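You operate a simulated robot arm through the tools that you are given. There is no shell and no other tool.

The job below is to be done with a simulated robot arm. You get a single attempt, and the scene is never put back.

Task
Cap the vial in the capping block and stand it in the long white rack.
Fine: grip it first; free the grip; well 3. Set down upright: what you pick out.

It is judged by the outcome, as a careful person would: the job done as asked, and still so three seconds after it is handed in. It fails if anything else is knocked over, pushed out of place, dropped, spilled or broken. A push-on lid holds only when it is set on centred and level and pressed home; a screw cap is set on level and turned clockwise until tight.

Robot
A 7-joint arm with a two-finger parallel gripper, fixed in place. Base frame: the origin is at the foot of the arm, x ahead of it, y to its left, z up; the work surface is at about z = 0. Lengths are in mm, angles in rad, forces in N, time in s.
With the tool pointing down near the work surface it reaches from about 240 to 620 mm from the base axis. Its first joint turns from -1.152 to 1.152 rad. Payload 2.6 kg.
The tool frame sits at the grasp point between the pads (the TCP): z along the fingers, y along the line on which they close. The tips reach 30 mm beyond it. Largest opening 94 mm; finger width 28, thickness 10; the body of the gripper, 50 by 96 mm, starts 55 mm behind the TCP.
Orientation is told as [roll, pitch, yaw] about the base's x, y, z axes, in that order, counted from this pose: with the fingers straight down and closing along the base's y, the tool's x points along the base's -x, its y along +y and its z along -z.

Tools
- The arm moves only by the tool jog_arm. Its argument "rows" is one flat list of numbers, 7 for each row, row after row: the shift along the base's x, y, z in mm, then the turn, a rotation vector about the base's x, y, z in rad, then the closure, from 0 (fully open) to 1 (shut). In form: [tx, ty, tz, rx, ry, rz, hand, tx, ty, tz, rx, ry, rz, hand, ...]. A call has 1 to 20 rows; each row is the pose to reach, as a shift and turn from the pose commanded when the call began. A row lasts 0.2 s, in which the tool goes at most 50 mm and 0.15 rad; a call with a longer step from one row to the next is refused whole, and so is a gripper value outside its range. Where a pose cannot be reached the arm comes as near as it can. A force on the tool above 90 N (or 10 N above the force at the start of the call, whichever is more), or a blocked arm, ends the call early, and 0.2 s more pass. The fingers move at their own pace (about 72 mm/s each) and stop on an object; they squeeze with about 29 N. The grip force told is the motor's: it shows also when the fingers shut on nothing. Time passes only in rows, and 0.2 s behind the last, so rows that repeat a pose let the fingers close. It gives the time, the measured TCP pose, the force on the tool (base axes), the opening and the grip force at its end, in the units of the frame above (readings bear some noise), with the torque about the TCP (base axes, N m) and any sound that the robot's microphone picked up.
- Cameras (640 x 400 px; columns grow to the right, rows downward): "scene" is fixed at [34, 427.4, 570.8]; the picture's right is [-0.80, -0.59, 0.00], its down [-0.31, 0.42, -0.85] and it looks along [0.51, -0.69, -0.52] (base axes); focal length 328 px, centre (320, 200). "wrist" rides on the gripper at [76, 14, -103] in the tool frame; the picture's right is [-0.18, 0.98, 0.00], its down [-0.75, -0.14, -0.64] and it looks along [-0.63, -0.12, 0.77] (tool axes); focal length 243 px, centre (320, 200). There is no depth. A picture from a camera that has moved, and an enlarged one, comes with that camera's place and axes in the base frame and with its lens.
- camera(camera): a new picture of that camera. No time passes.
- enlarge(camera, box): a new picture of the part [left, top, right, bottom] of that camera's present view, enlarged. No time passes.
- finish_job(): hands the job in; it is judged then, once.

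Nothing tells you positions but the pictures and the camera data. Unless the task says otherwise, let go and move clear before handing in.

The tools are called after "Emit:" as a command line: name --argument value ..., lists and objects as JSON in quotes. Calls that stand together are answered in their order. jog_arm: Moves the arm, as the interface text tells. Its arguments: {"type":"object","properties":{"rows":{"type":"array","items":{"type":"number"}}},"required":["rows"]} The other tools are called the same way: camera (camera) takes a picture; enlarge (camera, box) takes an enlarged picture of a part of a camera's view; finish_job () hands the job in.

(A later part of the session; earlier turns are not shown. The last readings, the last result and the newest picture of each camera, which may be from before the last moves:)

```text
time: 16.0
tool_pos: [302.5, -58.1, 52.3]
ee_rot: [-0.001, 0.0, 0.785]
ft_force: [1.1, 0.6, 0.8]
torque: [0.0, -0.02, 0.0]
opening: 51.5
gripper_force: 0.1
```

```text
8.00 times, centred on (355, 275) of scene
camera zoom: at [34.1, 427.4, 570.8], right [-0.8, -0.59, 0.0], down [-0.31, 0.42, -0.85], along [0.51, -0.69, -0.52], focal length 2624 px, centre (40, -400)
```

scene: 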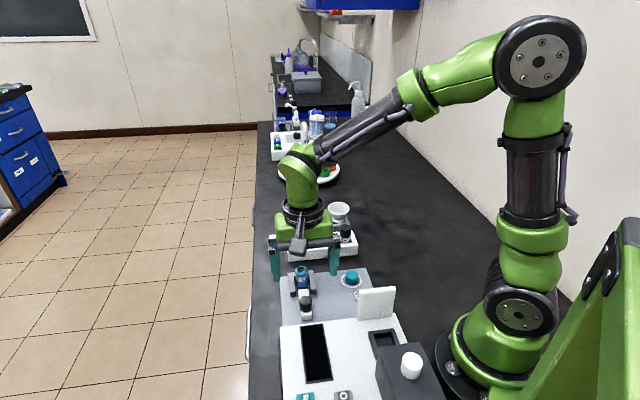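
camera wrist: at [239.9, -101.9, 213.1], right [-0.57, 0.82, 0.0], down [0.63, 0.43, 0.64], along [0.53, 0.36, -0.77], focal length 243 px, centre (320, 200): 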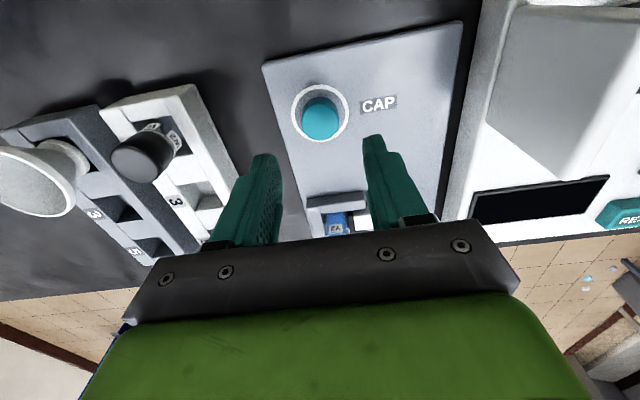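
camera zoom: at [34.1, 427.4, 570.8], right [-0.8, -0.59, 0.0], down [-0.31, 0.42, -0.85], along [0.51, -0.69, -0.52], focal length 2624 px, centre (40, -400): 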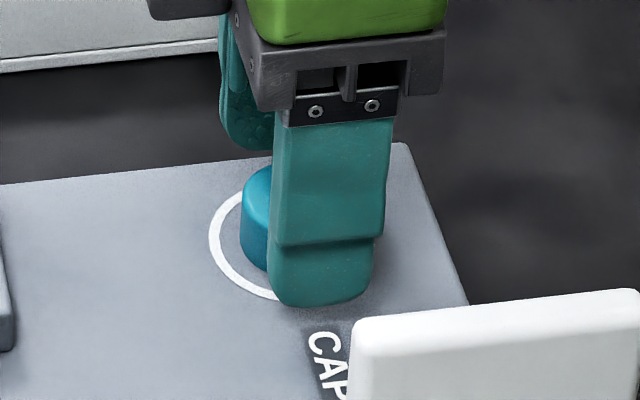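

The tool axis now lines up with the cap in both cameras, and the cap top looks to be near z 27. I'll lower 7 mm more and close gently on it.

Emit:
jog_arm --rows '[0, 0, -4, 0, 0, 0, 0.45, 0, 0, -7, 0, 0, 0, 0.45, 0, 0, -7, 0, 0, 0, 0.45]'

Emit:
enlarge --camera "scene" --box '[330, 250, 380, 300]'

Emit:
enlarge --camera "wrist" --box '[220, 90, 420, 215]'

```text
time: 16.8
tool_pos: [302.3, -58.8, 45.3]
ee_rot: [0.002, -0.001, 0.786]
ft_force: [0.3, 0.1, -0.7]
torque: [0.0, 0.01, -0.01]
opening: 51.4
gripper_force: 0.1
```

```text
8.00 times, centred on (355, 275) of scene
camera zoom: at [34.0, 427.4, 570.8], right [-0.8, -0.59, 0.0], down [-0.31, 0.42, -0.85], along [0.51, -0.69, -0.52], focal length 2624 px, centre (40, -400)
```

zoom: 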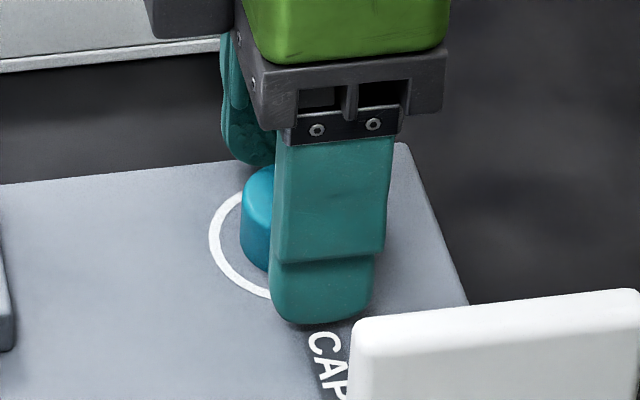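

```text
3.20 times, centred on (320, 152) of wrist
camera zoom: at [238.3, -103.2, 149.5], right [-0.56, 0.83, 0.0], down [0.63, 0.43, 0.64], along [0.53, 0.36, -0.77], focal length 776 px, centre (320, 352)
```

zoom: 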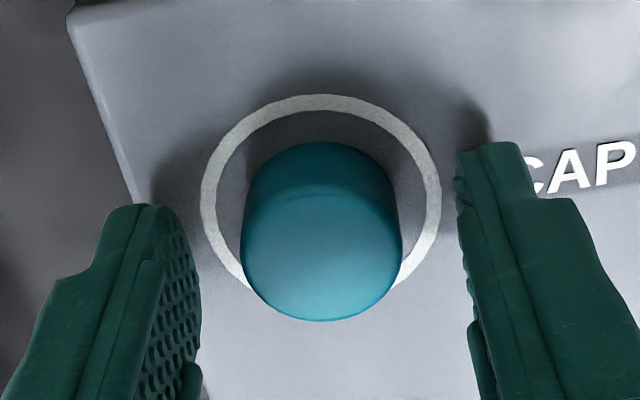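

The tips are just above the plate on both sides of the cap. I'll close on it.

Emit:
jog_arm --rows '[0, 0, 0, 0, 0, 0, 0.6, 0, 0, 0, 0, 0, 0, 0.8, 0, 0, 0, 0, 0, 0, 1, 0, 0, 0, 0, 0, 0, 1]'

Emit:
enlarge --camera "wrist" --box '[220, 90, 420, 215]'

Emit:
enlarge --camera "scene" --box '[330, 250, 380, 300]'

```text
time: 17.8
tool_pos: [301.7, -58.5, 45.7]
ee_rot: [0.001, -0.001, 0.784]
ft_force: [0.2, 0.7, 0.3]
torque: [0.02, -0.02, 0.0]
opening: 28.8
gripper_force: 29.1
```

```text
3.20 times, centred on (320, 152) of wrist
camera zoom: at [238.4, -103.2, 149.6], right [-0.57, 0.82, 0.0], down [0.63, 0.43, 0.64], along [0.53, 0.36, -0.77], focal length 776 px, centre (320, 352)
```

zoom: 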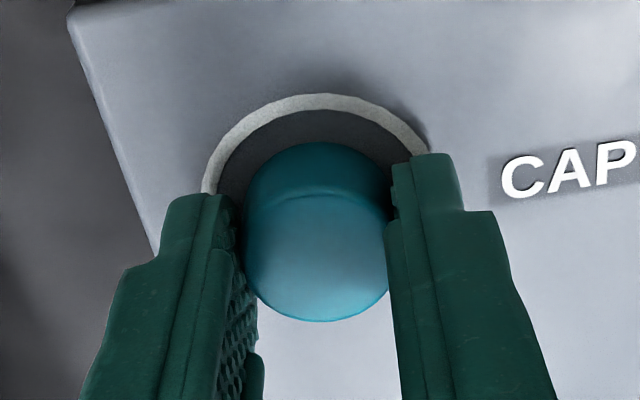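

```text
8.00 times, centred on (355, 275) of scene
camera zoom: at [34.0, 427.4, 570.8], right [-0.8, -0.59, 0.0], down [-0.31, 0.42, -0.85], along [0.51, -0.69, -0.52], focal length 2624 px, centre (40, -400)
```

zoom: 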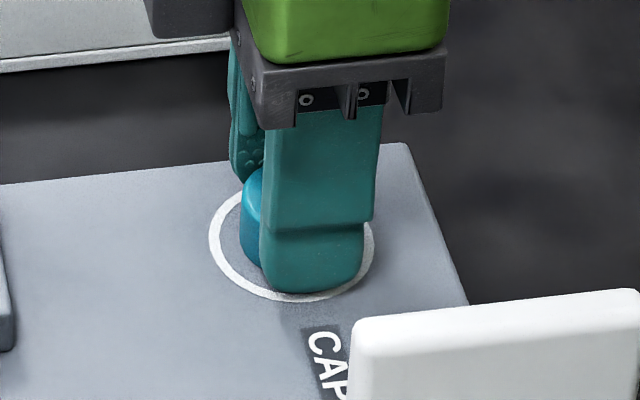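

The cap is held at 28.8 mm with no side load. I'll lift it to TCP z 120 and carry it across to just above the vial, then compare the two directly.

Emit:
jog_arm --rows '[0, 0, 20, 0, 0, 0, 1, 0, 0, 50, 0, 0, 0, 1, 0, 0, 75, 0, 0, 0, 1, 25, 25, 75, 0, 0, 0, 1, 52, 50, 75, 0, 0, 0, 1, 72, 70, 75, 0, 0, 0, 1, 82.1, 79.3, 75, 0, 0, 0, 1, 82.1, 79.3, 75, 0, 0, 0, 1]'

Emit:
camera --camera "wrist"

Emit:
enlarge --camera "scene" --box '[270, 230, 340, 300]'

Emit:
enlarge --camera "wrist" --box '[250, 90, 390, 230]'

```text
time: 19.6
tool_pos: [385.8, 20.2, 122.1]
ee_rot: [-0.001, -0.001, 0.785]
ft_force: [0.2, -0.7, -0.2]
torque: [0.0, -0.01, -0.01]
opening: 28.6
gripper_force: 29.0
```

```text
taken
camera wrist: at [321.6, -23.8, 225.0], right [-0.56, 0.83, 0.0], down [0.63, 0.43, 0.64], along [0.53, 0.36, -0.77], focal length 243 px, centre (320, 200)
```

wrist: 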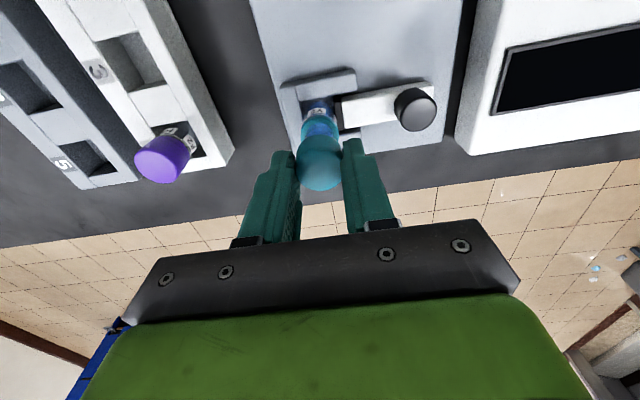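

```text
5.71 times, centred on (305, 265) of scene
camera zoom: at [34.1, 427.4, 570.8], right [-0.8, -0.59, 0.0], down [-0.31, 0.42, -0.85], along [0.51, -0.69, -0.52], focal length 1874 px, centre (406, -171)
```

zoom: 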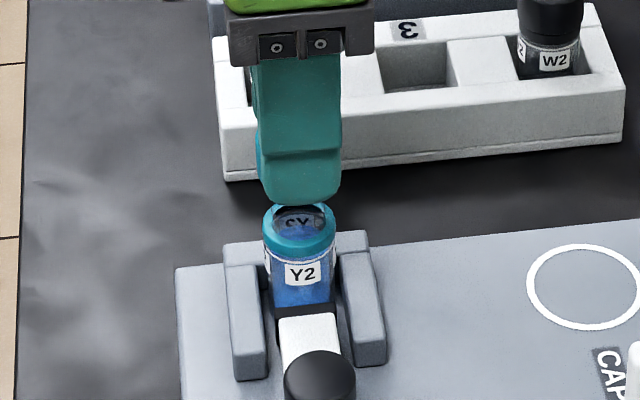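

```text
2.86 times, centred on (320, 160) of wrist
camera zoom: at [321.6, -23.8, 225.0], right [-0.56, 0.83, 0.0], down [0.63, 0.43, 0.64], along [0.53, 0.36, -0.77], focal length 693 px, centre (320, 314)
```

zoom: 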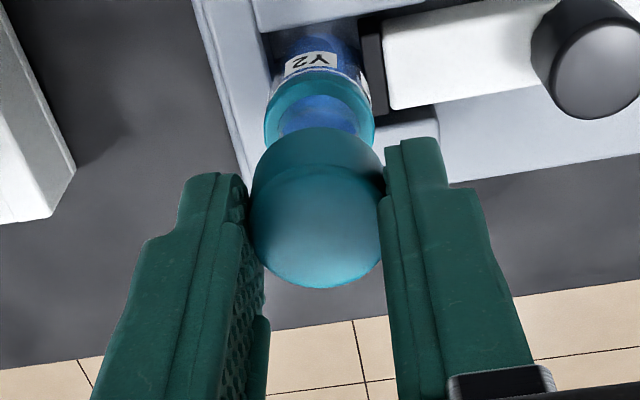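

The cap hangs almost directly over the neck. I'll zoom hard in both cameras to measure the remaining offsets.

Emit:
enlarge --camera "scene" --box '[290, 240, 320, 290]'

Emit:
enlarge --camera "wrist" --box '[295, 100, 345, 195]'

```text
8.00 times, centred on (305, 265) of scene
camera zoom: at [34.1, 427.4, 570.8], right [-0.8, -0.59, 0.0], down [-0.31, 0.42, -0.85], along [0.51, -0.69, -0.52], focal length 2624 px, centre (440, -320)
```

zoom: 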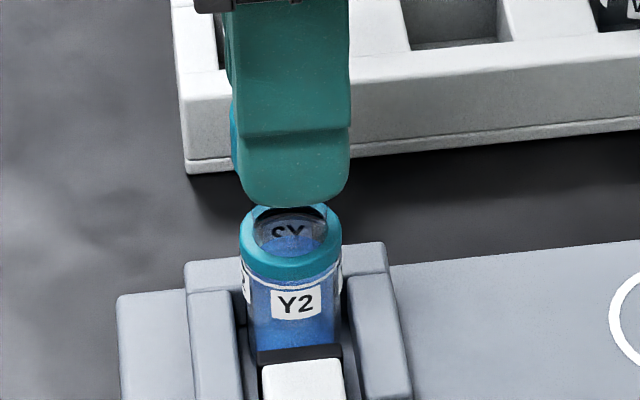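

```text
4.21 times, centred on (320, 148) of wrist
camera zoom: at [321.6, -23.8, 225.0], right [-0.56, 0.83, 0.0], down [0.63, 0.43, 0.64], along [0.53, 0.36, -0.77], focal length 1022 px, centre (320, 421)
```

zoom: 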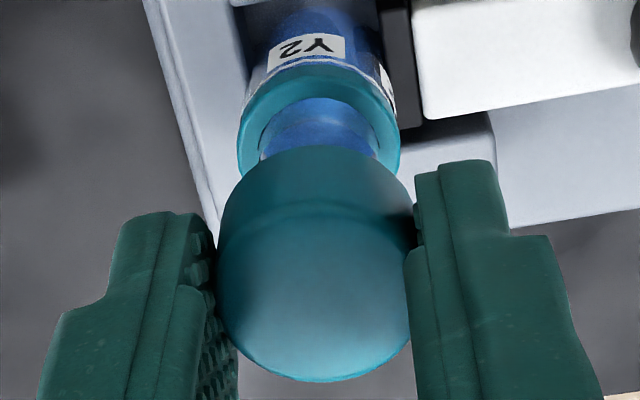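

The cap is within about 1 mm of the vial axis: centred along the slide, roughly 0.9 mm off across it. I'll correct that and come down 8 mm for another look.

Emit:
jog_arm --rows '[-0.6, -0.6, -4, 0, 0, 0, 1, -0.6, -0.6, -8, 0, 0, 0, 1, -0.6, -0.6, -8, 0, 0, 0, 1]'

Emit:
enlarge --camera "scene" --box '[290, 240, 320, 290]'

Emit:
enlarge --camera "wrist" --box '[295, 100, 345, 195]'

```text
time: 20.4
tool_pos: [382.4, 20.0, 113.0]
ee_rot: [-0.001, -0.001, 0.785]
ft_force: [0.5, -0.3, 0.3]
torque: [-0.02, 0.05, 0.03]
opening: 28.7
gripper_force: 28.7
```

```text
8.00 times, centred on (305, 265) of scene
camera zoom: at [34.0, 427.4, 570.8], right [-0.8, -0.59, 0.0], down [-0.31, 0.42, -0.85], along [0.51, -0.69, -0.52], focal length 2624 px, centre (440, -320)
```

zoom: 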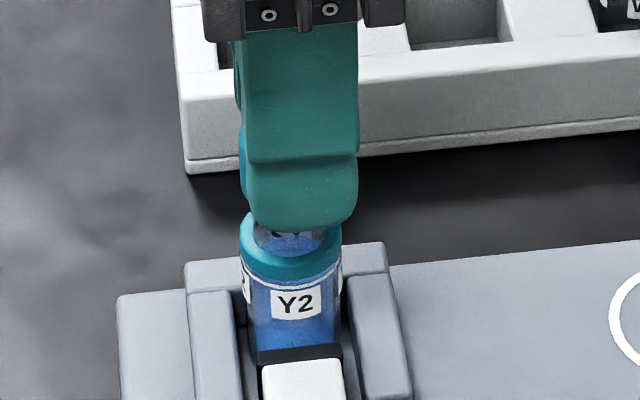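

```text
4.21 times, centred on (320, 148) of wrist
camera zoom: at [319.6, -24.6, 216.9], right [-0.57, 0.82, 0.0], down [0.63, 0.43, 0.64], along [0.53, 0.36, -0.77], focal length 1022 px, centre (320, 421)
```

zoom: 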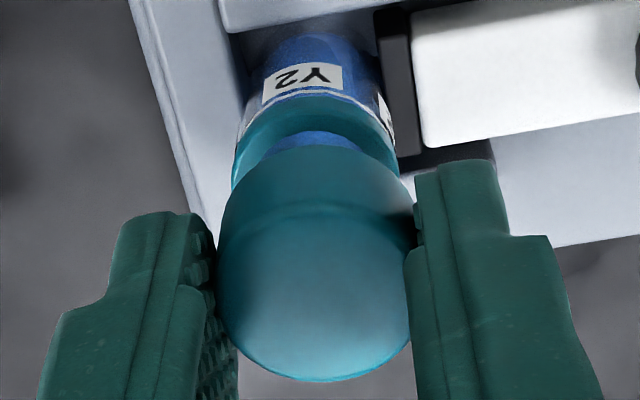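

After settling, the cap sits about 1 mm short across and 0.6 mm short along the slide. I'll correct by (1.1, 0.3), hold to settle, and measure again.

Emit:
jog_arm --rows '[1.1, 0.3, 0, 0, 0, 0, 1, 1.1, 0.3, -3, 0, 0, 0, 1, 1.1, 0.3, -3, 0, 0, 0, 1, 1.1, 0.3, -3, 0, 0, 0, 1]'

Emit:
enlarge --camera "scene" --box '[290, 240, 320, 290]'

Emit:
enlarge --camera "wrist" --box '[295, 100, 345, 195]'

```text
time: 21.4
tool_pos: [384.2, 20.3, 109.9]
ee_rot: [0.0, 0.0, 0.784]
ft_force: [0.1, 0.0, -0.3]
torque: [0.03, 0.0, -0.03]
opening: 28.5
gripper_force: 29.2
```

```text
8.00 times, centred on (305, 265) of scene
camera zoom: at [34.0, 427.4, 570.8], right [-0.8, -0.59, 0.0], down [-0.31, 0.42, -0.85], along [0.51, -0.69, -0.52], focal length 2624 px, centre (440, -320)
```

zoom: 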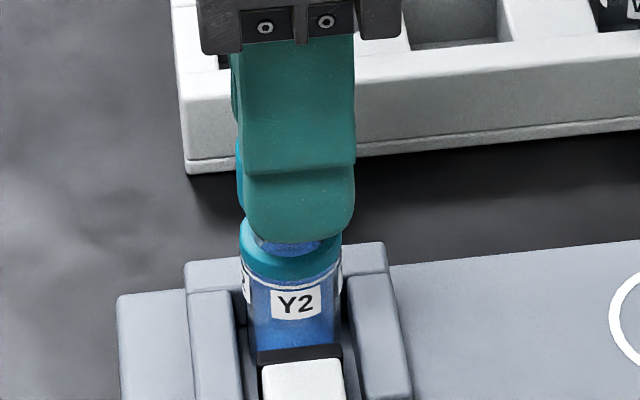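

```text
4.21 times, centred on (320, 148) of wrist
camera zoom: at [320.3, -23.8, 213.1], right [-0.57, 0.82, 0.0], down [0.63, 0.43, 0.64], along [0.53, 0.36, -0.77], focal length 1022 px, centre (320, 421)
```

zoom: 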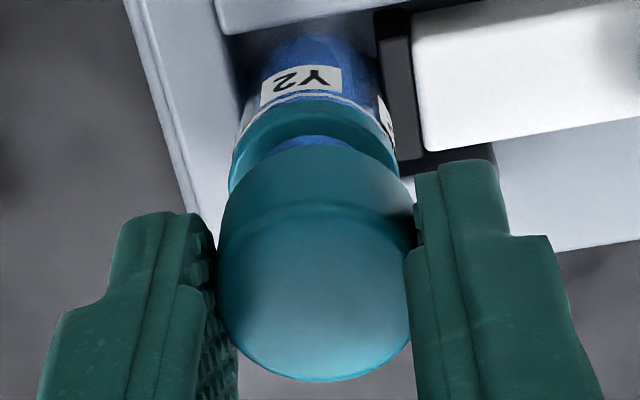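

Across the slide it is now aligned; along it, there may be a half-millimetre left. I'll zoom tighter in the wrist view to decide.

Emit:
enlarge --camera "wrist" --box '[295, 115, 345, 150]'

Emit:
enlarge --camera "wrist" --box '[290, 130, 350, 195]'

Emit:
enlarge --camera "scene" --box '[292, 255, 318, 280]'

```text
11.43 times, centred on (320, 132) of wrist
camera zoom: at [320.3, -23.8, 213.1], right [-0.57, 0.82, 0.0], down [0.63, 0.43, 0.64], along [0.53, 0.36, -0.77], focal length 2773 px, centre (320, 971)
```

zoom: 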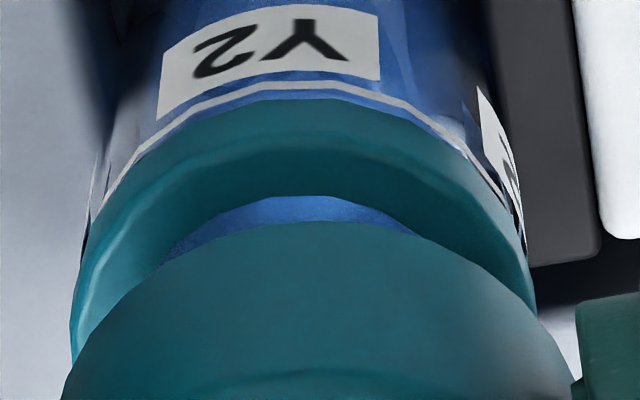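

```text
6.15 times, centred on (320, 162) of wrist
camera zoom: at [320.3, -23.8, 213.1], right [-0.57, 0.82, 0.0], down [0.63, 0.43, 0.64], along [0.53, 0.36, -0.77], focal length 1493 px, centre (320, 431)
```

zoom: 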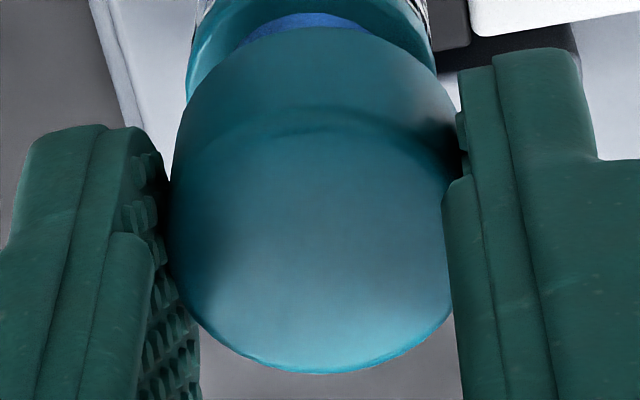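

```text
16.00 times, centred on (305, 268) of scene
camera zoom: at [34.0, 427.4, 570.8], right [-0.8, -0.59, 0.0], down [-0.31, 0.42, -0.85], along [0.51, -0.69, -0.52], focal length 5248 px, centre (560, -880)
```

zoom: 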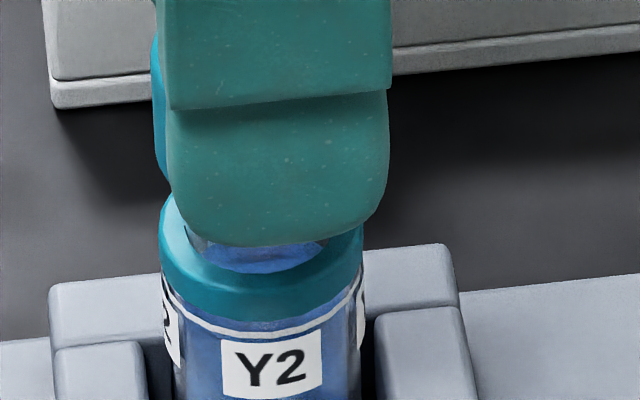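

The vial is about 0.8 mm further along the slide and 0.3 mm across. I'll make that correction, lower slightly and recheck.

Emit:
jog_arm --rows '[0.7, -0.43, 0, 0, 0, 0, 1, 0.7, -0.43, -2, 0, 0, 0, 1, 0.7, -0.43, -2, 0, 0, 0, 1, 0.7, -0.43, -2, 0, 0, 0, 1]'

Emit:
enlarge --camera "wrist" --box '[295, 115, 345, 150]'

Emit:
enlarge --camera "scene" --box '[292, 255, 318, 280]'

```text
time: 22.4
tool_pos: [385.8, 19.9, 107.3]
ee_rot: [0.001, 0.0, 0.785]
ft_force: [-0.5, -0.6, 0.2]
torque: [-0.02, 0.01, 0.04]
opening: 28.5
gripper_force: 29.0
```

```text
11.43 times, centred on (320, 132) of wrist
camera zoom: at [321.1, -23.7, 211.1], right [-0.57, 0.82, 0.0], down [0.63, 0.43, 0.64], along [0.53, 0.36, -0.77], focal length 2773 px, centre (320, 971)
```

zoom: 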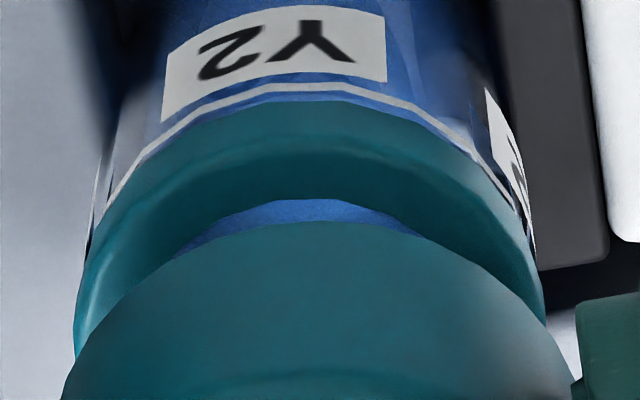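

```text
16.00 times, centred on (305, 268) of scene
camera zoom: at [34.0, 427.4, 570.8], right [-0.8, -0.59, 0.0], down [-0.31, 0.42, -0.85], along [0.51, -0.69, -0.52], focal length 5248 px, centre (560, -880)
```

zoom: 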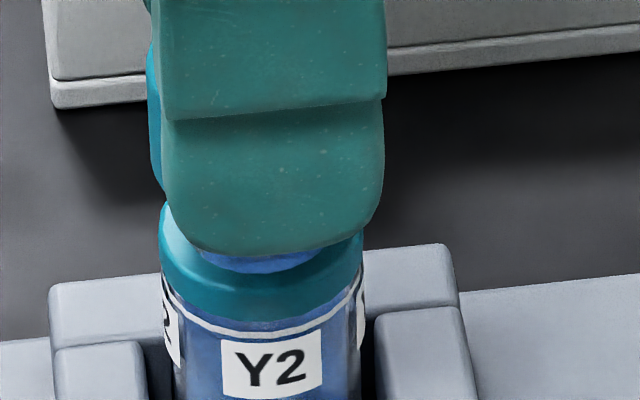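

Now about 0.45 mm more along the slide and 0.3 mm back across. A final fine correction, then another check.

Emit:
jog_arm --rows '[0.1, -0.5, 0, 0, 0, 0, 1, 0.1, -0.5, 0, 0, 0, 0, 1, 0.1, -0.5, 0, 0, 0, 0, 1]'

Emit:
enlarge --camera "wrist" --box '[295, 115, 345, 150]'

Emit:
enlarge --camera "scene" --box '[292, 255, 318, 280]'

```text
time: 23.2
tool_pos: [385.6, 18.7, 106.2]
ee_rot: [0.002, 0.0, 0.787]
ft_force: [-0.1, 0.0, -0.2]
torque: [-0.02, 0.03, 0.01]
opening: 28.6
gripper_force: 29.3
```

```text
11.43 times, centred on (320, 132) of wrist
camera zoom: at [321.3, -24.3, 211.0], right [-0.57, 0.82, 0.0], down [0.63, 0.43, 0.64], along [0.53, 0.36, -0.77], focal length 2773 px, centre (320, 971)
```

zoom: 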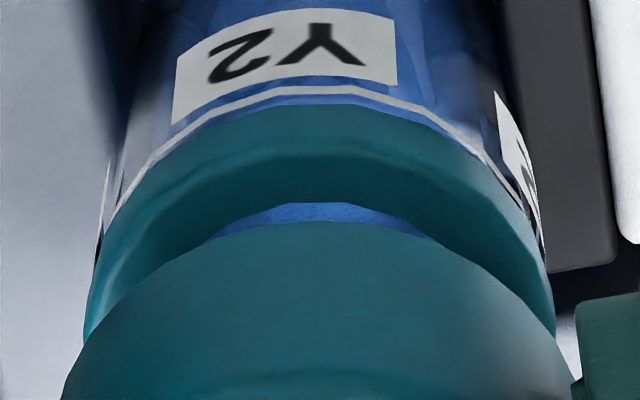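

```text
16.00 times, centred on (305, 268) of scene
camera zoom: at [34.0, 427.4, 570.8], right [-0.8, -0.59, 0.0], down [-0.31, 0.42, -0.85], along [0.51, -0.69, -0.52], focal length 5248 px, centre (560, -880)
```

zoom: 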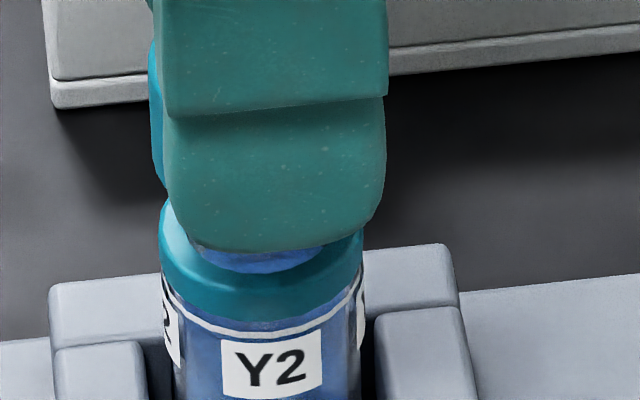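

The cap and collar are now concentric in both views to about 0.2 mm. I'll lower in small steps, watching the vertical force.

Emit:
jog_arm --rows '[0, 0, -1, 0, 0, 0, 1, 0, 0, -2, 0, 0, 0, 1, 0, 0, -3, 0, 0, 0, 1]'

Emit:
enlarge --camera "wrist" --box '[295, 115, 345, 150]'

Emit:
enlarge --camera "scene" --box '[292, 255, 318, 280]'

```text
time: 24.0
tool_pos: [385.3, 19.6, 104.3]
ee_rot: [-0.001, 0.0, 0.786]
ft_force: [0.2, -0.5, 0.2]
torque: [-0.03, 0.03, -0.02]
opening: 28.4
gripper_force: 29.2
```

```text
11.43 times, centred on (320, 132) of wrist
camera zoom: at [321.5, -24.8, 208.4], right [-0.57, 0.82, 0.0], down [0.63, 0.43, 0.64], along [0.53, 0.36, -0.77], focal length 2773 px, centre (320, 971)
```

zoom: 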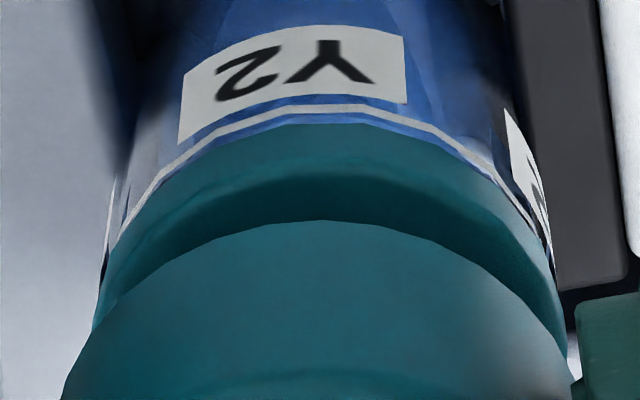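

```text
16.00 times, centred on (305, 268) of scene
camera zoom: at [34.0, 427.4, 570.8], right [-0.8, -0.59, 0.0], down [-0.31, 0.42, -0.85], along [0.51, -0.69, -0.52], focal length 5248 px, centre (560, -880)
```

zoom: 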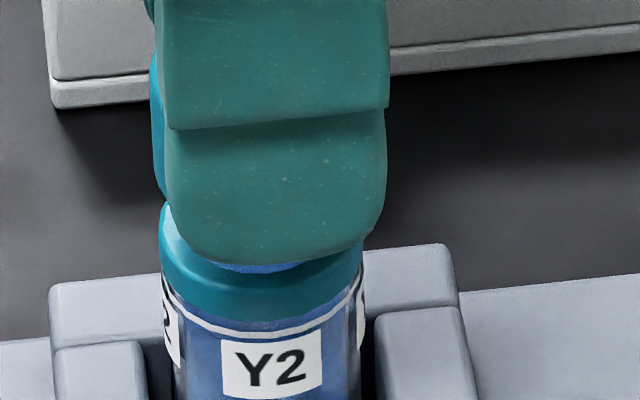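

Lowering shifted the cap about 0.7 mm along the slide. I'll nudge it back before any contact.

Emit:
jog_arm --rows '[-0.5, 0.5, 0, 0, 0, 0, 1, -0.5, 0.5, 0, 0, 0, 0, 1, -0.5, 0.5, 0, 0, 0, 0, 1]'

Emit:
enlarge --camera "wrist" --box '[295, 115, 345, 150]'

Emit:
enlarge --camera "scene" --box '[292, 255, 318, 280]'

```text
time: 24.8
tool_pos: [384.9, 20.0, 103.5]
ee_rot: [0.0, -0.001, 0.786]
ft_force: [0.1, -0.1, -0.9]
torque: [0.01, 0.0, 0.02]
opening: 28.8
gripper_force: 29.6
```

```text
11.43 times, centred on (320, 132) of wrist
camera zoom: at [320.9, -24.0, 208.7], right [-0.57, 0.82, 0.0], down [0.63, 0.43, 0.64], along [0.53, 0.36, -0.77], focal length 2773 px, centre (320, 971)
```

zoom: 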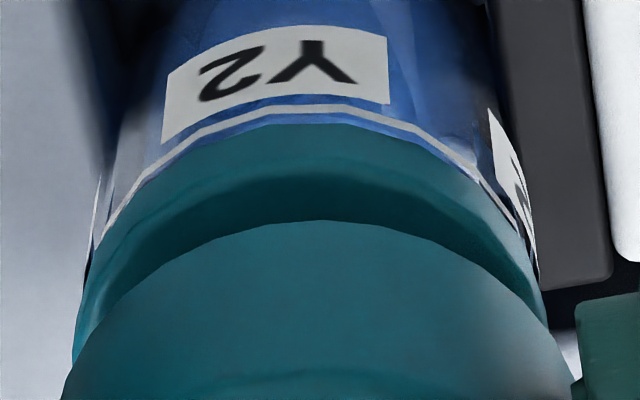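

```text
16.00 times, centred on (305, 268) of scene
camera zoom: at [34.0, 427.4, 570.8], right [-0.8, -0.59, 0.0], down [-0.31, 0.42, -0.85], along [0.51, -0.69, -0.52], focal length 5248 px, centre (560, -880)
```

zoom: 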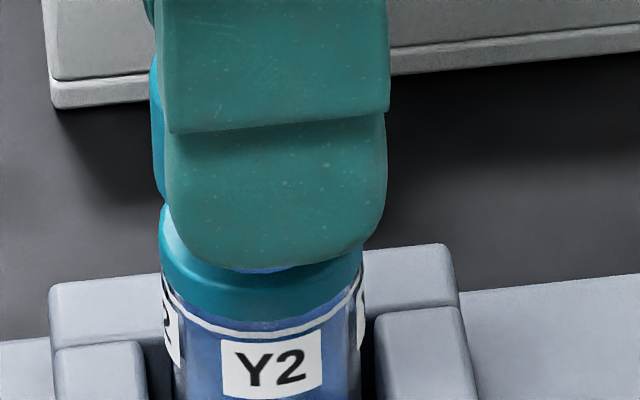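

Slightly over-corrected; I'll move half of it back and recheck.

Emit:
jog_arm --rows '[0.25, -0.25, 0, 0, 0, 0, 1, 0.25, -0.25, 0, 0, 0, 0, 1, 0.25, -0.25, 0, 0, 0, 0, 1]'

Emit:
enlarge --camera "wrist" --box '[295, 115, 345, 150]'

Emit:
enlarge --camera "scene" --box '[292, 255, 318, 280]'

```text
time: 25.6
tool_pos: [384.5, 20.5, 104.7]
ee_rot: [-0.002, 0.0, 0.787]
ft_force: [-0.3, 0.4, 0.0]
torque: [0.03, -0.01, 0.03]
opening: 28.9
gripper_force: 29.1
```

```text
11.43 times, centred on (320, 132) of wrist
camera zoom: at [321.0, -24.6, 208.4], right [-0.57, 0.82, 0.0], down [0.63, 0.43, 0.64], along [0.53, 0.36, -0.77], focal length 2773 px, centre (320, 971)
```

zoom: 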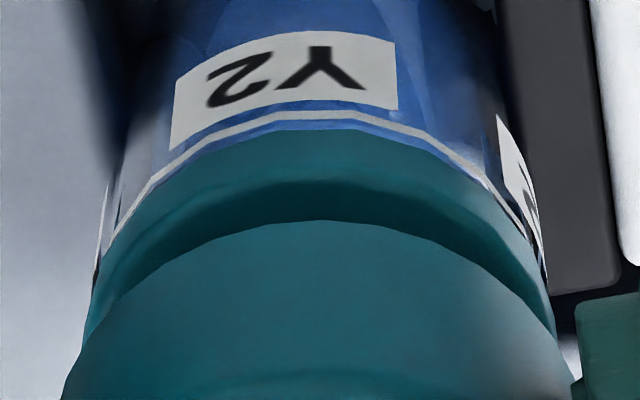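

```text
16.00 times, centred on (305, 268) of scene
camera zoom: at [34.0, 427.4, 570.8], right [-0.8, -0.59, 0.0], down [-0.31, 0.42, -0.85], along [0.51, -0.69, -0.52], focal length 5248 px, centre (560, -880)
```

zoom: 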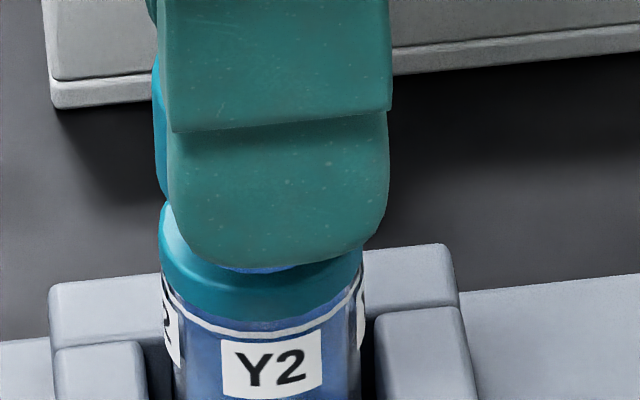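

Concentric again in both views, with the cap rim about 1 mm above the neck. I'll lower 3 mm and watch for contact.

Emit:
jog_arm --rows '[0.1, 0.1, -1, 0, 0, 0, 1, 0.1, 0.1, -2, 0, 0, 0, 1, 0.1, 0.1, -3, 0, 0, 0, 1]'

Emit:
enlarge --camera "wrist" --box '[295, 115, 345, 150]'

Emit:
enlarge --camera "scene" --box '[292, 255, 318, 280]'

```text
time: 26.4
tool_pos: [384.2, 18.6, 101.6]
ee_rot: [0.0, -0.001, 0.785]
ft_force: [-0.2, -0.4, 0.1]
torque: [0.0, -0.03, 0.01]
opening: 28.5
gripper_force: 29.2
```

```text
11.43 times, centred on (320, 132) of wrist
camera zoom: at [320.9, -24.4, 205.4], right [-0.56, 0.83, 0.0], down [0.63, 0.43, 0.64], along [0.53, 0.36, -0.77], focal length 2773 px, centre (320, 971)
```

zoom: 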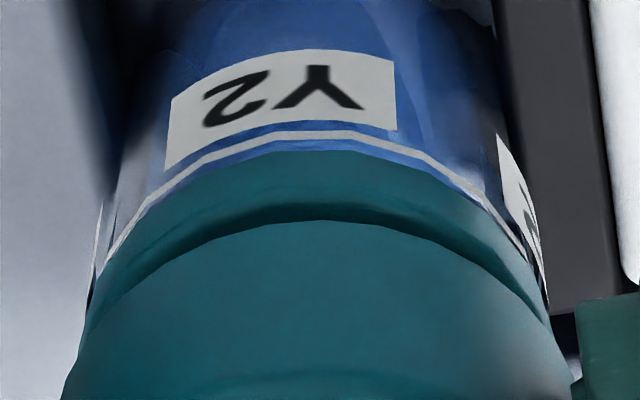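

```text
16.00 times, centred on (305, 268) of scene
camera zoom: at [34.0, 427.4, 570.8], right [-0.8, -0.59, 0.0], down [-0.31, 0.42, -0.85], along [0.51, -0.69, -0.52], focal length 5248 px, centre (560, -880)
```

zoom: 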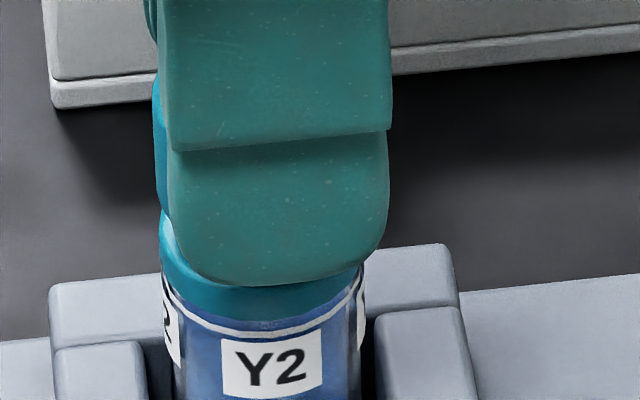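

No contact force yet and still concentric. I'll continue down 2 mm.

Emit:
jog_arm --rows '[0, 0, -1, 0, 0, 0, 1, 0, 0, -2, 0, 0, 0, 1, 0, 0, -2, 0, 0, 0, 1]'

Emit:
enlarge --camera "wrist" --box '[295, 115, 345, 150]'

Emit:
enlarge --camera "scene" --box '[292, 255, 318, 280]'

```text
time: 27.2
tool_pos: [384.6, 19.2, 99.6]
ee_rot: [-0.001, 0.001, 0.784]
ft_force: [-0.5, -0.6, -0.6]
torque: [-0.02, 0.01, 0.03]
opening: 28.5
gripper_force: 28.8
```

```text
11.43 times, centred on (320, 132) of wrist
camera zoom: at [320.9, -24.3, 203.0], right [-0.57, 0.82, 0.0], down [0.63, 0.43, 0.64], along [0.53, 0.36, -0.77], focal length 2773 px, centre (320, 971)
```

zoom: 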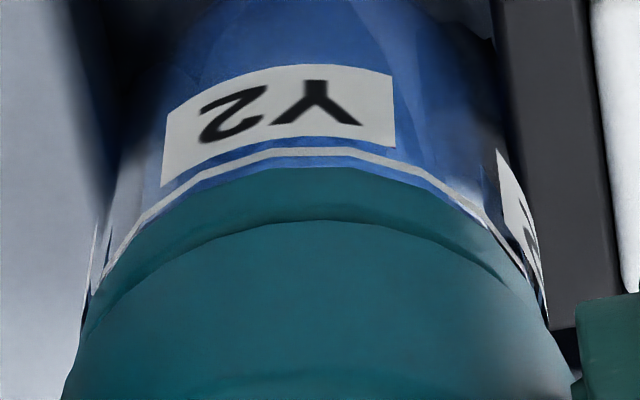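

```text
16.00 times, centred on (305, 268) of scene
camera zoom: at [34.0, 427.4, 570.8], right [-0.8, -0.59, 0.0], down [-0.31, 0.42, -0.85], along [0.51, -0.69, -0.52], focal length 5248 px, centre (560, -880)
```

zoom: 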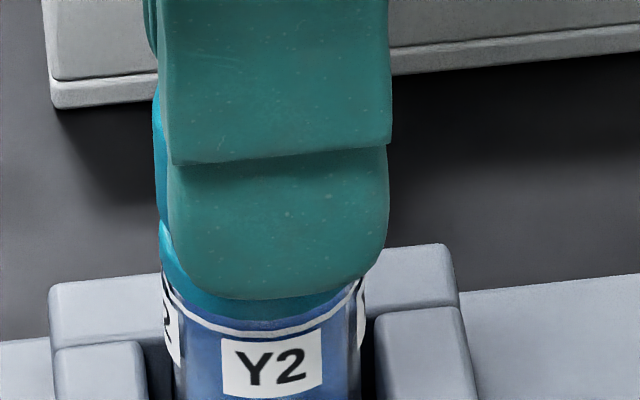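

Still free, the cap sliding down over the neck. Continuing down 2 mm at a time.

Emit:
jog_arm --rows '[0.1, -0.1, -1, 0, 0, 0, 1, 0.1, -0.1, -2, 0, 0, 0, 1, 0.1, -0.1, -2, 0, 0, 0, 1]'

Emit:
enlarge --camera "wrist" --box '[295, 115, 345, 150]'

Emit:
enlarge --camera "scene" --box '[292, 255, 318, 280]'

```text
time: 28.0
tool_pos: [385.4, 20.6, 97.0]
ee_rot: [0.0, -0.002, 0.786]
ft_force: [-0.2, 0.3, 0.2]
torque: [0.01, -0.01, 0.02]
opening: 28.6
gripper_force: 28.8
```

```text
11.43 times, centred on (320, 132) of wrist
camera zoom: at [321.1, -24.2, 201.2], right [-0.57, 0.82, 0.0], down [0.63, 0.43, 0.64], along [0.53, 0.36, -0.77], focal length 2773 px, centre (320, 971)
```

zoom: 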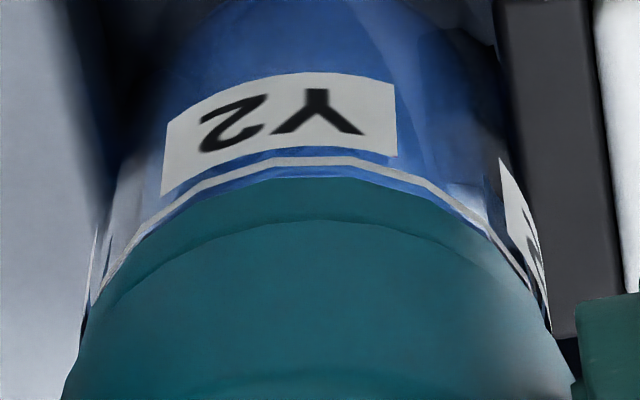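

```text
16.00 times, centred on (305, 268) of scene
camera zoom: at [34.0, 427.4, 570.8], right [-0.8, -0.59, 0.0], down [-0.31, 0.42, -0.85], along [0.51, -0.69, -0.52], focal length 5248 px, centre (560, -880)
```

zoom: 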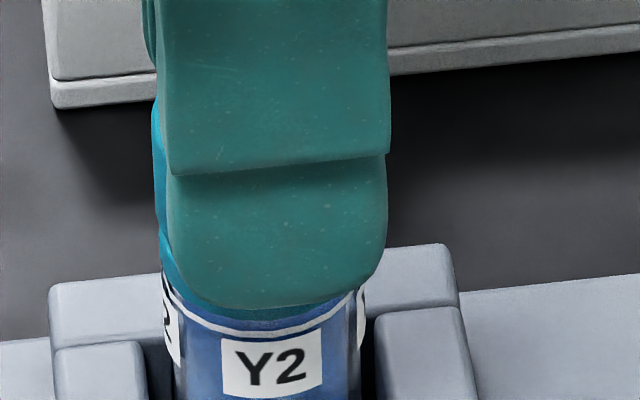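

No resistance yet, the cap rim nearly at the collar. Continuing.

Emit:
jog_arm --rows '[0, 0, -1, 0, 0, 0, 1, 0, 0, -2, 0, 0, 0, 1, 0, 0, -2, 0, 0, 0, 1]'

Emit:
enlarge --camera "wrist" --box '[295, 115, 345, 150]'

Emit:
enlarge --camera "scene" --box '[292, 255, 318, 280]'

```text
time: 28.8
tool_pos: [384.6, 19.3, 95.4]
ee_rot: [-0.001, -0.001, 0.785]
ft_force: [0.0, -0.9, 0.1]
torque: [-0.02, 0.03, -0.03]
opening: 28.3
gripper_force: 28.5
```

```text
11.43 times, centred on (320, 132) of wrist
camera zoom: at [321.4, -24.0, 199.4], right [-0.57, 0.82, 0.0], down [0.63, 0.43, 0.64], along [0.53, 0.36, -0.77], focal length 2773 px, centre (320, 971)
```

zoom: 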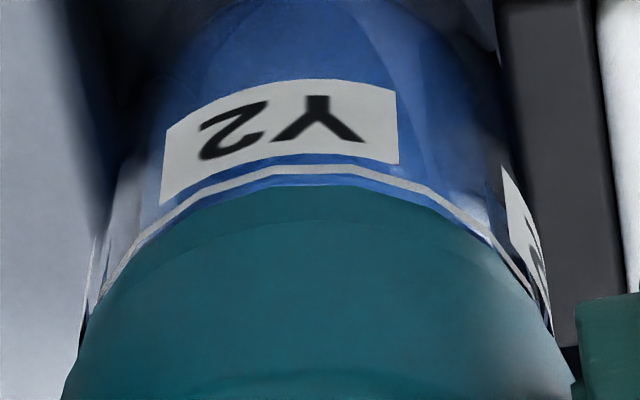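

```text
16.00 times, centred on (305, 268) of scene
camera zoom: at [34.0, 427.4, 570.8], right [-0.8, -0.59, 0.0], down [-0.31, 0.42, -0.85], along [0.51, -0.69, -0.52], focal length 5248 px, centre (560, -880)
```

zoom: 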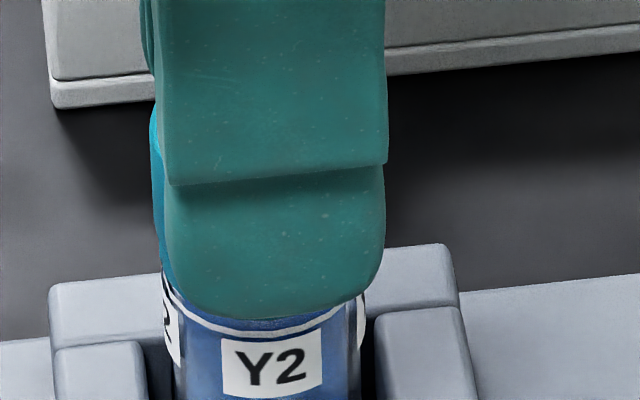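

Still moving freely. Continuing in small steps until the cap seats.

Emit:
jog_arm --rows '[0, 0, -1, 0, 0, 0, 1, 0, 0, -2, 0, 0, 0, 1, 0, 0, -2, 0, 0, 0, 1]'

Emit:
enlarge --camera "wrist" --box '[295, 115, 345, 150]'

Emit:
enlarge --camera "scene" --box '[292, 255, 318, 280]'

```text
time: 29.6
tool_pos: [385.5, 20.3, 93.1]
ee_rot: [0.0, 0.001, 0.786]
ft_force: [0.0, 1.1, 2.6]
torque: [0.07, -0.01, 0.0]
opening: 28.5
gripper_force: 28.5
heard: snap
```

```text
11.43 times, centred on (320, 132) of wrist
camera zoom: at [321.9, -24.2, 197.5], right [-0.57, 0.82, 0.0], down [0.63, 0.43, 0.64], along [0.53, 0.36, -0.77], focal length 2773 px, centre (320, 971)
```

zoom: 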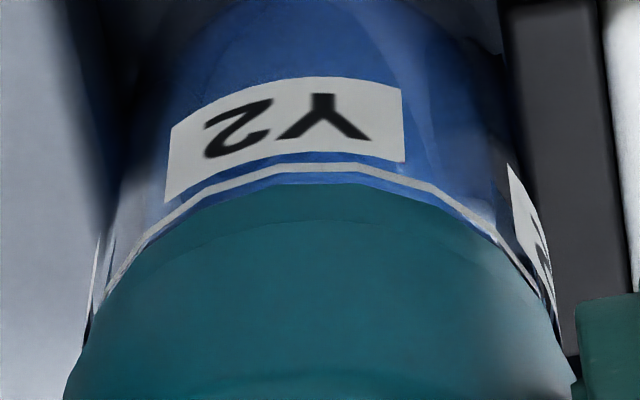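

```text
16.00 times, centred on (305, 268) of scene
camera zoom: at [34.0, 427.4, 570.8], right [-0.8, -0.59, 0.0], down [-0.31, 0.42, -0.85], along [0.51, -0.69, -0.52], focal length 5248 px, centre (560, -880)
```

zoom: 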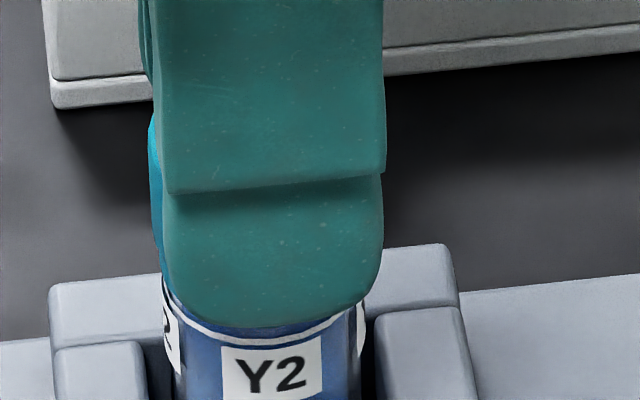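

I heard a snap: the lid is push-on and has gone on. I'll press down a little more to be sure it is home.

Emit:
jog_arm --rows '[0, 0, -1, 0, 0, 0, 1, 0, 0, -2, 0, 0, 0, 1, 0, 0, -2, 0, 0, 0, 1]'

Emit:
enlarge --camera "wrist" --box '[295, 115, 345, 150]'

```text
time: 30.4
tool_pos: [386.4, 19.8, 92.8]
ee_rot: [-0.001, -0.001, 0.785]
ft_force: [-5.0, 3.7, 19.7]
torque: [0.13, 0.25, -0.03]
opening: 28.5
gripper_force: 29.1
```

```text
11.43 times, centred on (320, 132) of wrist
camera zoom: at [321.9, -24.3, 196.3], right [-0.56, 0.83, 0.0], down [0.63, 0.43, 0.64], along [0.53, 0.36, -0.77], focal length 2773 px, centre (320, 971)
```

zoom: 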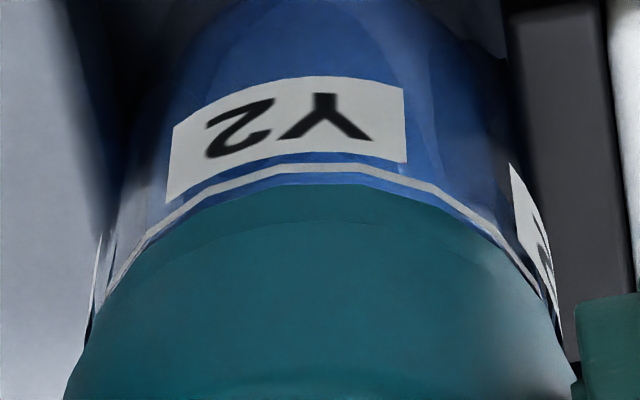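

The cap sits firmly against the collar with 20 N. One slightly harder press, then I'll release and back off to inspect.

Emit:
jog_arm --rows '[0, 0, -1, 0, 0, 0, 1, 0, 0, -2, 0, 0, 0, 1]'

```text
time: 31.0
tool_pos: [385.7, 19.5, 90.9]
ee_rot: [-0.004, -0.003, 0.786]
ft_force: [-4.7, 4.1, 34.9]
torque: [0.21, 0.21, 0.01]
opening: 28.9
gripper_force: 29.6
```

35 N and solid. I'll ease off the pressure, open the fingers and rise to inspect the cap.

Emit:
jog_arm --rows '[0, 0, 3, 0, 0, 0, 1, 0, 0, 3.5, 0, 0, 0, 0.8, 0, 0, 3.5, 0, 0, 0, 0.6, 0, 0, 3.5, 0, 0, 0, 0.45, 0, 0, 3.5, 0, 0, 0, 0.45, 0, 0, 40, 0, 0, 0, 0.45, 0, 0, 75, 0, 0, 0, 0.45, 0, 0, 75, 0, 0, 0, 0.45]'

Emit:
enlarge --camera "wrist" --box '[250, 60, 400, 200]'

Emit:
enlarge --camera "scene" --box '[275, 245, 345, 315]'

```text
time: 32.8
tool_pos: [385.6, 20.0, 167.2]
ee_rot: [0.0, -0.001, 0.786]
ft_force: [0.6, 0.2, 0.2]
torque: [0.0, -0.03, 0.01]
opening: 51.7
gripper_force: 0.0
```

```text
2.86 times, centred on (325, 130) of wrist
camera zoom: at [320.9, -24.3, 270.3], right [-0.57, 0.82, 0.0], down [0.63, 0.43, 0.64], along [0.53, 0.36, -0.77], focal length 693 px, centre (306, 400)
```

zoom: 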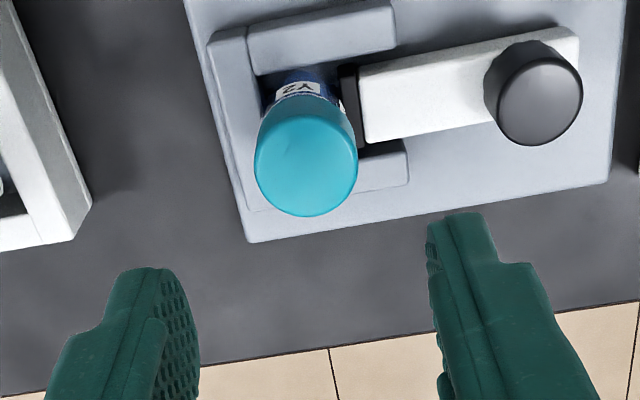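

```text
5.71 times, centred on (310, 280) of scene
camera zoom: at [34.0, 427.4, 570.8], right [-0.8, -0.59, 0.0], down [-0.31, 0.42, -0.85], along [0.51, -0.69, -0.52], focal length 1874 px, centre (377, -257)
```

zoom: 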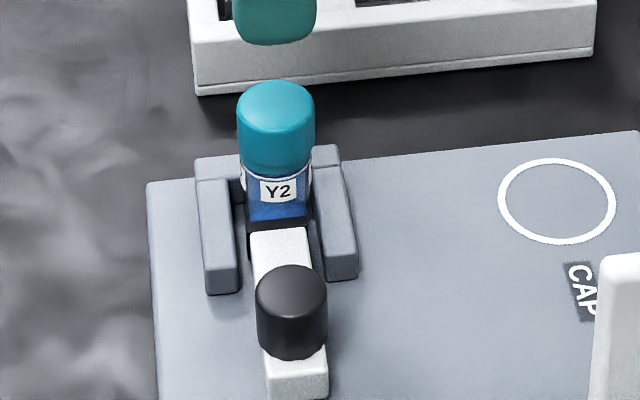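

The cap sits level on the collar, with the clamp still holding the vial. Next I'll free the grip: turn the fingers back, go over the knob near (335, 69) and check alignment before descending.

Emit:
jog_arm --rows '[-4.6, 4.5, 0, 0, 0, -0.143, 0.45, -9.2, 8.9, 0, 0, 0, -0.286, 0.45, -13.8, 13.4, 0, 0, 0, -0.429, 0.45, -18.4, 17.8, 0, 0, 0, -0.571, 0.45, -23, 22.3, 0, 0, 0, -0.714, 0.45, -27.6, 26.7, 0, 0, 0, -0.857, 0.45, -32.2, 31.2, 0, 0, 0, -1.0, 0.45, -36.8, 35.6, 0, 0, 0, -1.143, 0.45, -41.4, 40, -5, 0, 0, -1.286, 0.45, -46, 44.5, -10, 0, 0, -1.429, 0.45, -50.6, 49, -17, 0, 0, -1.571, 0.45, -50.6, 49, -17, 0, 0, -1.571, 0.45]'

Emit:
camera --camera "wrist"

Emit:
enlarge --camera "scene" --box '[270, 225, 370, 325]'

```text
time: 35.4
tool_pos: [334.2, 69.4, 147.9]
ee_rot: [0.0, 0.0, -0.786]
ft_force: [0.7, -0.4, -0.4]
torque: [0.01, -0.02, -0.02]
opening: 51.9
gripper_force: 0.1
```

```text
taken
camera wrist: at [291.5, 132.4, 251.0], right [0.83, 0.56, 0.0], down [0.43, -0.63, 0.64], along [0.36, -0.53, -0.77], focal length 243 px, centre (320, 200)
```

wrist: 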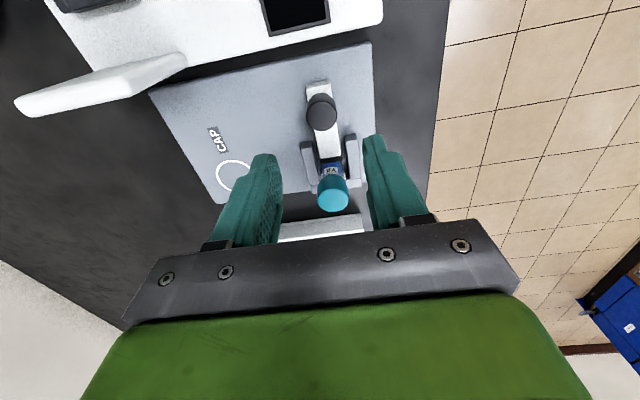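

```text
4.00 times, centred on (320, 275) of scene
camera zoom: at [34.0, 427.4, 570.8], right [-0.8, -0.59, 0.0], down [-0.31, 0.42, -0.85], along [0.51, -0.69, -0.52], focal length 1312 px, centre (320, -100)
```

zoom: 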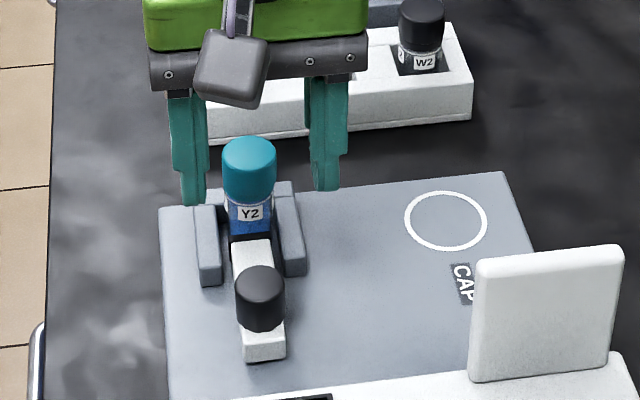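

The knob is centred between the fingers sideways; I'll zoom once to check its offset along the slide.

Emit:
enlarge --camera "wrist" --box '[280, 75, 380, 215]'

```text
2.86 times, centred on (330, 145) of wrist
camera zoom: at [291.5, 132.4, 251.0], right [0.83, 0.56, 0.0], down [0.43, -0.63, 0.64], along [0.36, -0.53, -0.77], focal length 693 px, centre (291, 357)
```

zoom: 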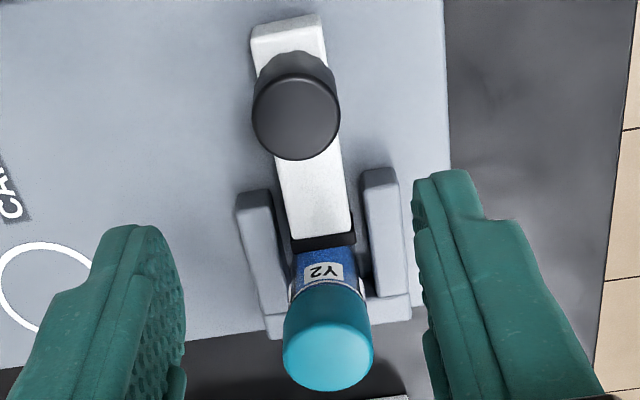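

Alignment matches the earlier approach. I'll nudge 1.2 mm across, lower to TCP z 74 and grip the knob.

Emit:
jog_arm --rows '[0.8, 0.8, -38, 0, 0, 0, 0.45, 0.8, 0.8, -60, 0, 0, 0, 0.45, 0.8, 0.8, -74, 0, 0, 0, 0.45, 0.8, 0.8, -74, 0, 0, 0, 0.45, 0.8, 0.8, -74, 0, 0, 0, 1, 0.8, 0.8, -74, 0, 0, 0, 1, 0.8, 0.8, -74, 0, 0, 0, 1]'

Emit:
enlarge --camera "scene" --box '[270, 240, 370, 325]'

```text
time: 37.0
tool_pos: [337.4, 70.0, 74.8]
ee_rot: [0.001, 0.0, -0.785]
ft_force: [7.6, 5.6, -11.2]
torque: [-0.07, -0.1, -0.02]
opening: 24.9
gripper_force: 45.4
```

```text
4.71 times, centred on (320, 282) of scene
camera zoom: at [34.1, 427.4, 570.8], right [-0.8, -0.59, 0.0], down [-0.31, 0.42, -0.85], along [0.51, -0.69, -0.52], focal length 1544 px, centre (320, -188)
```

zoom: 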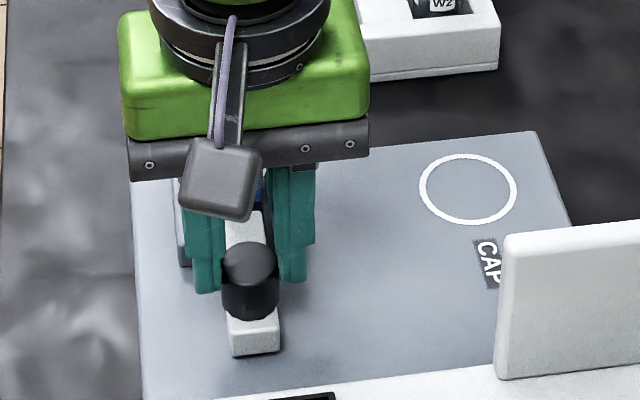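

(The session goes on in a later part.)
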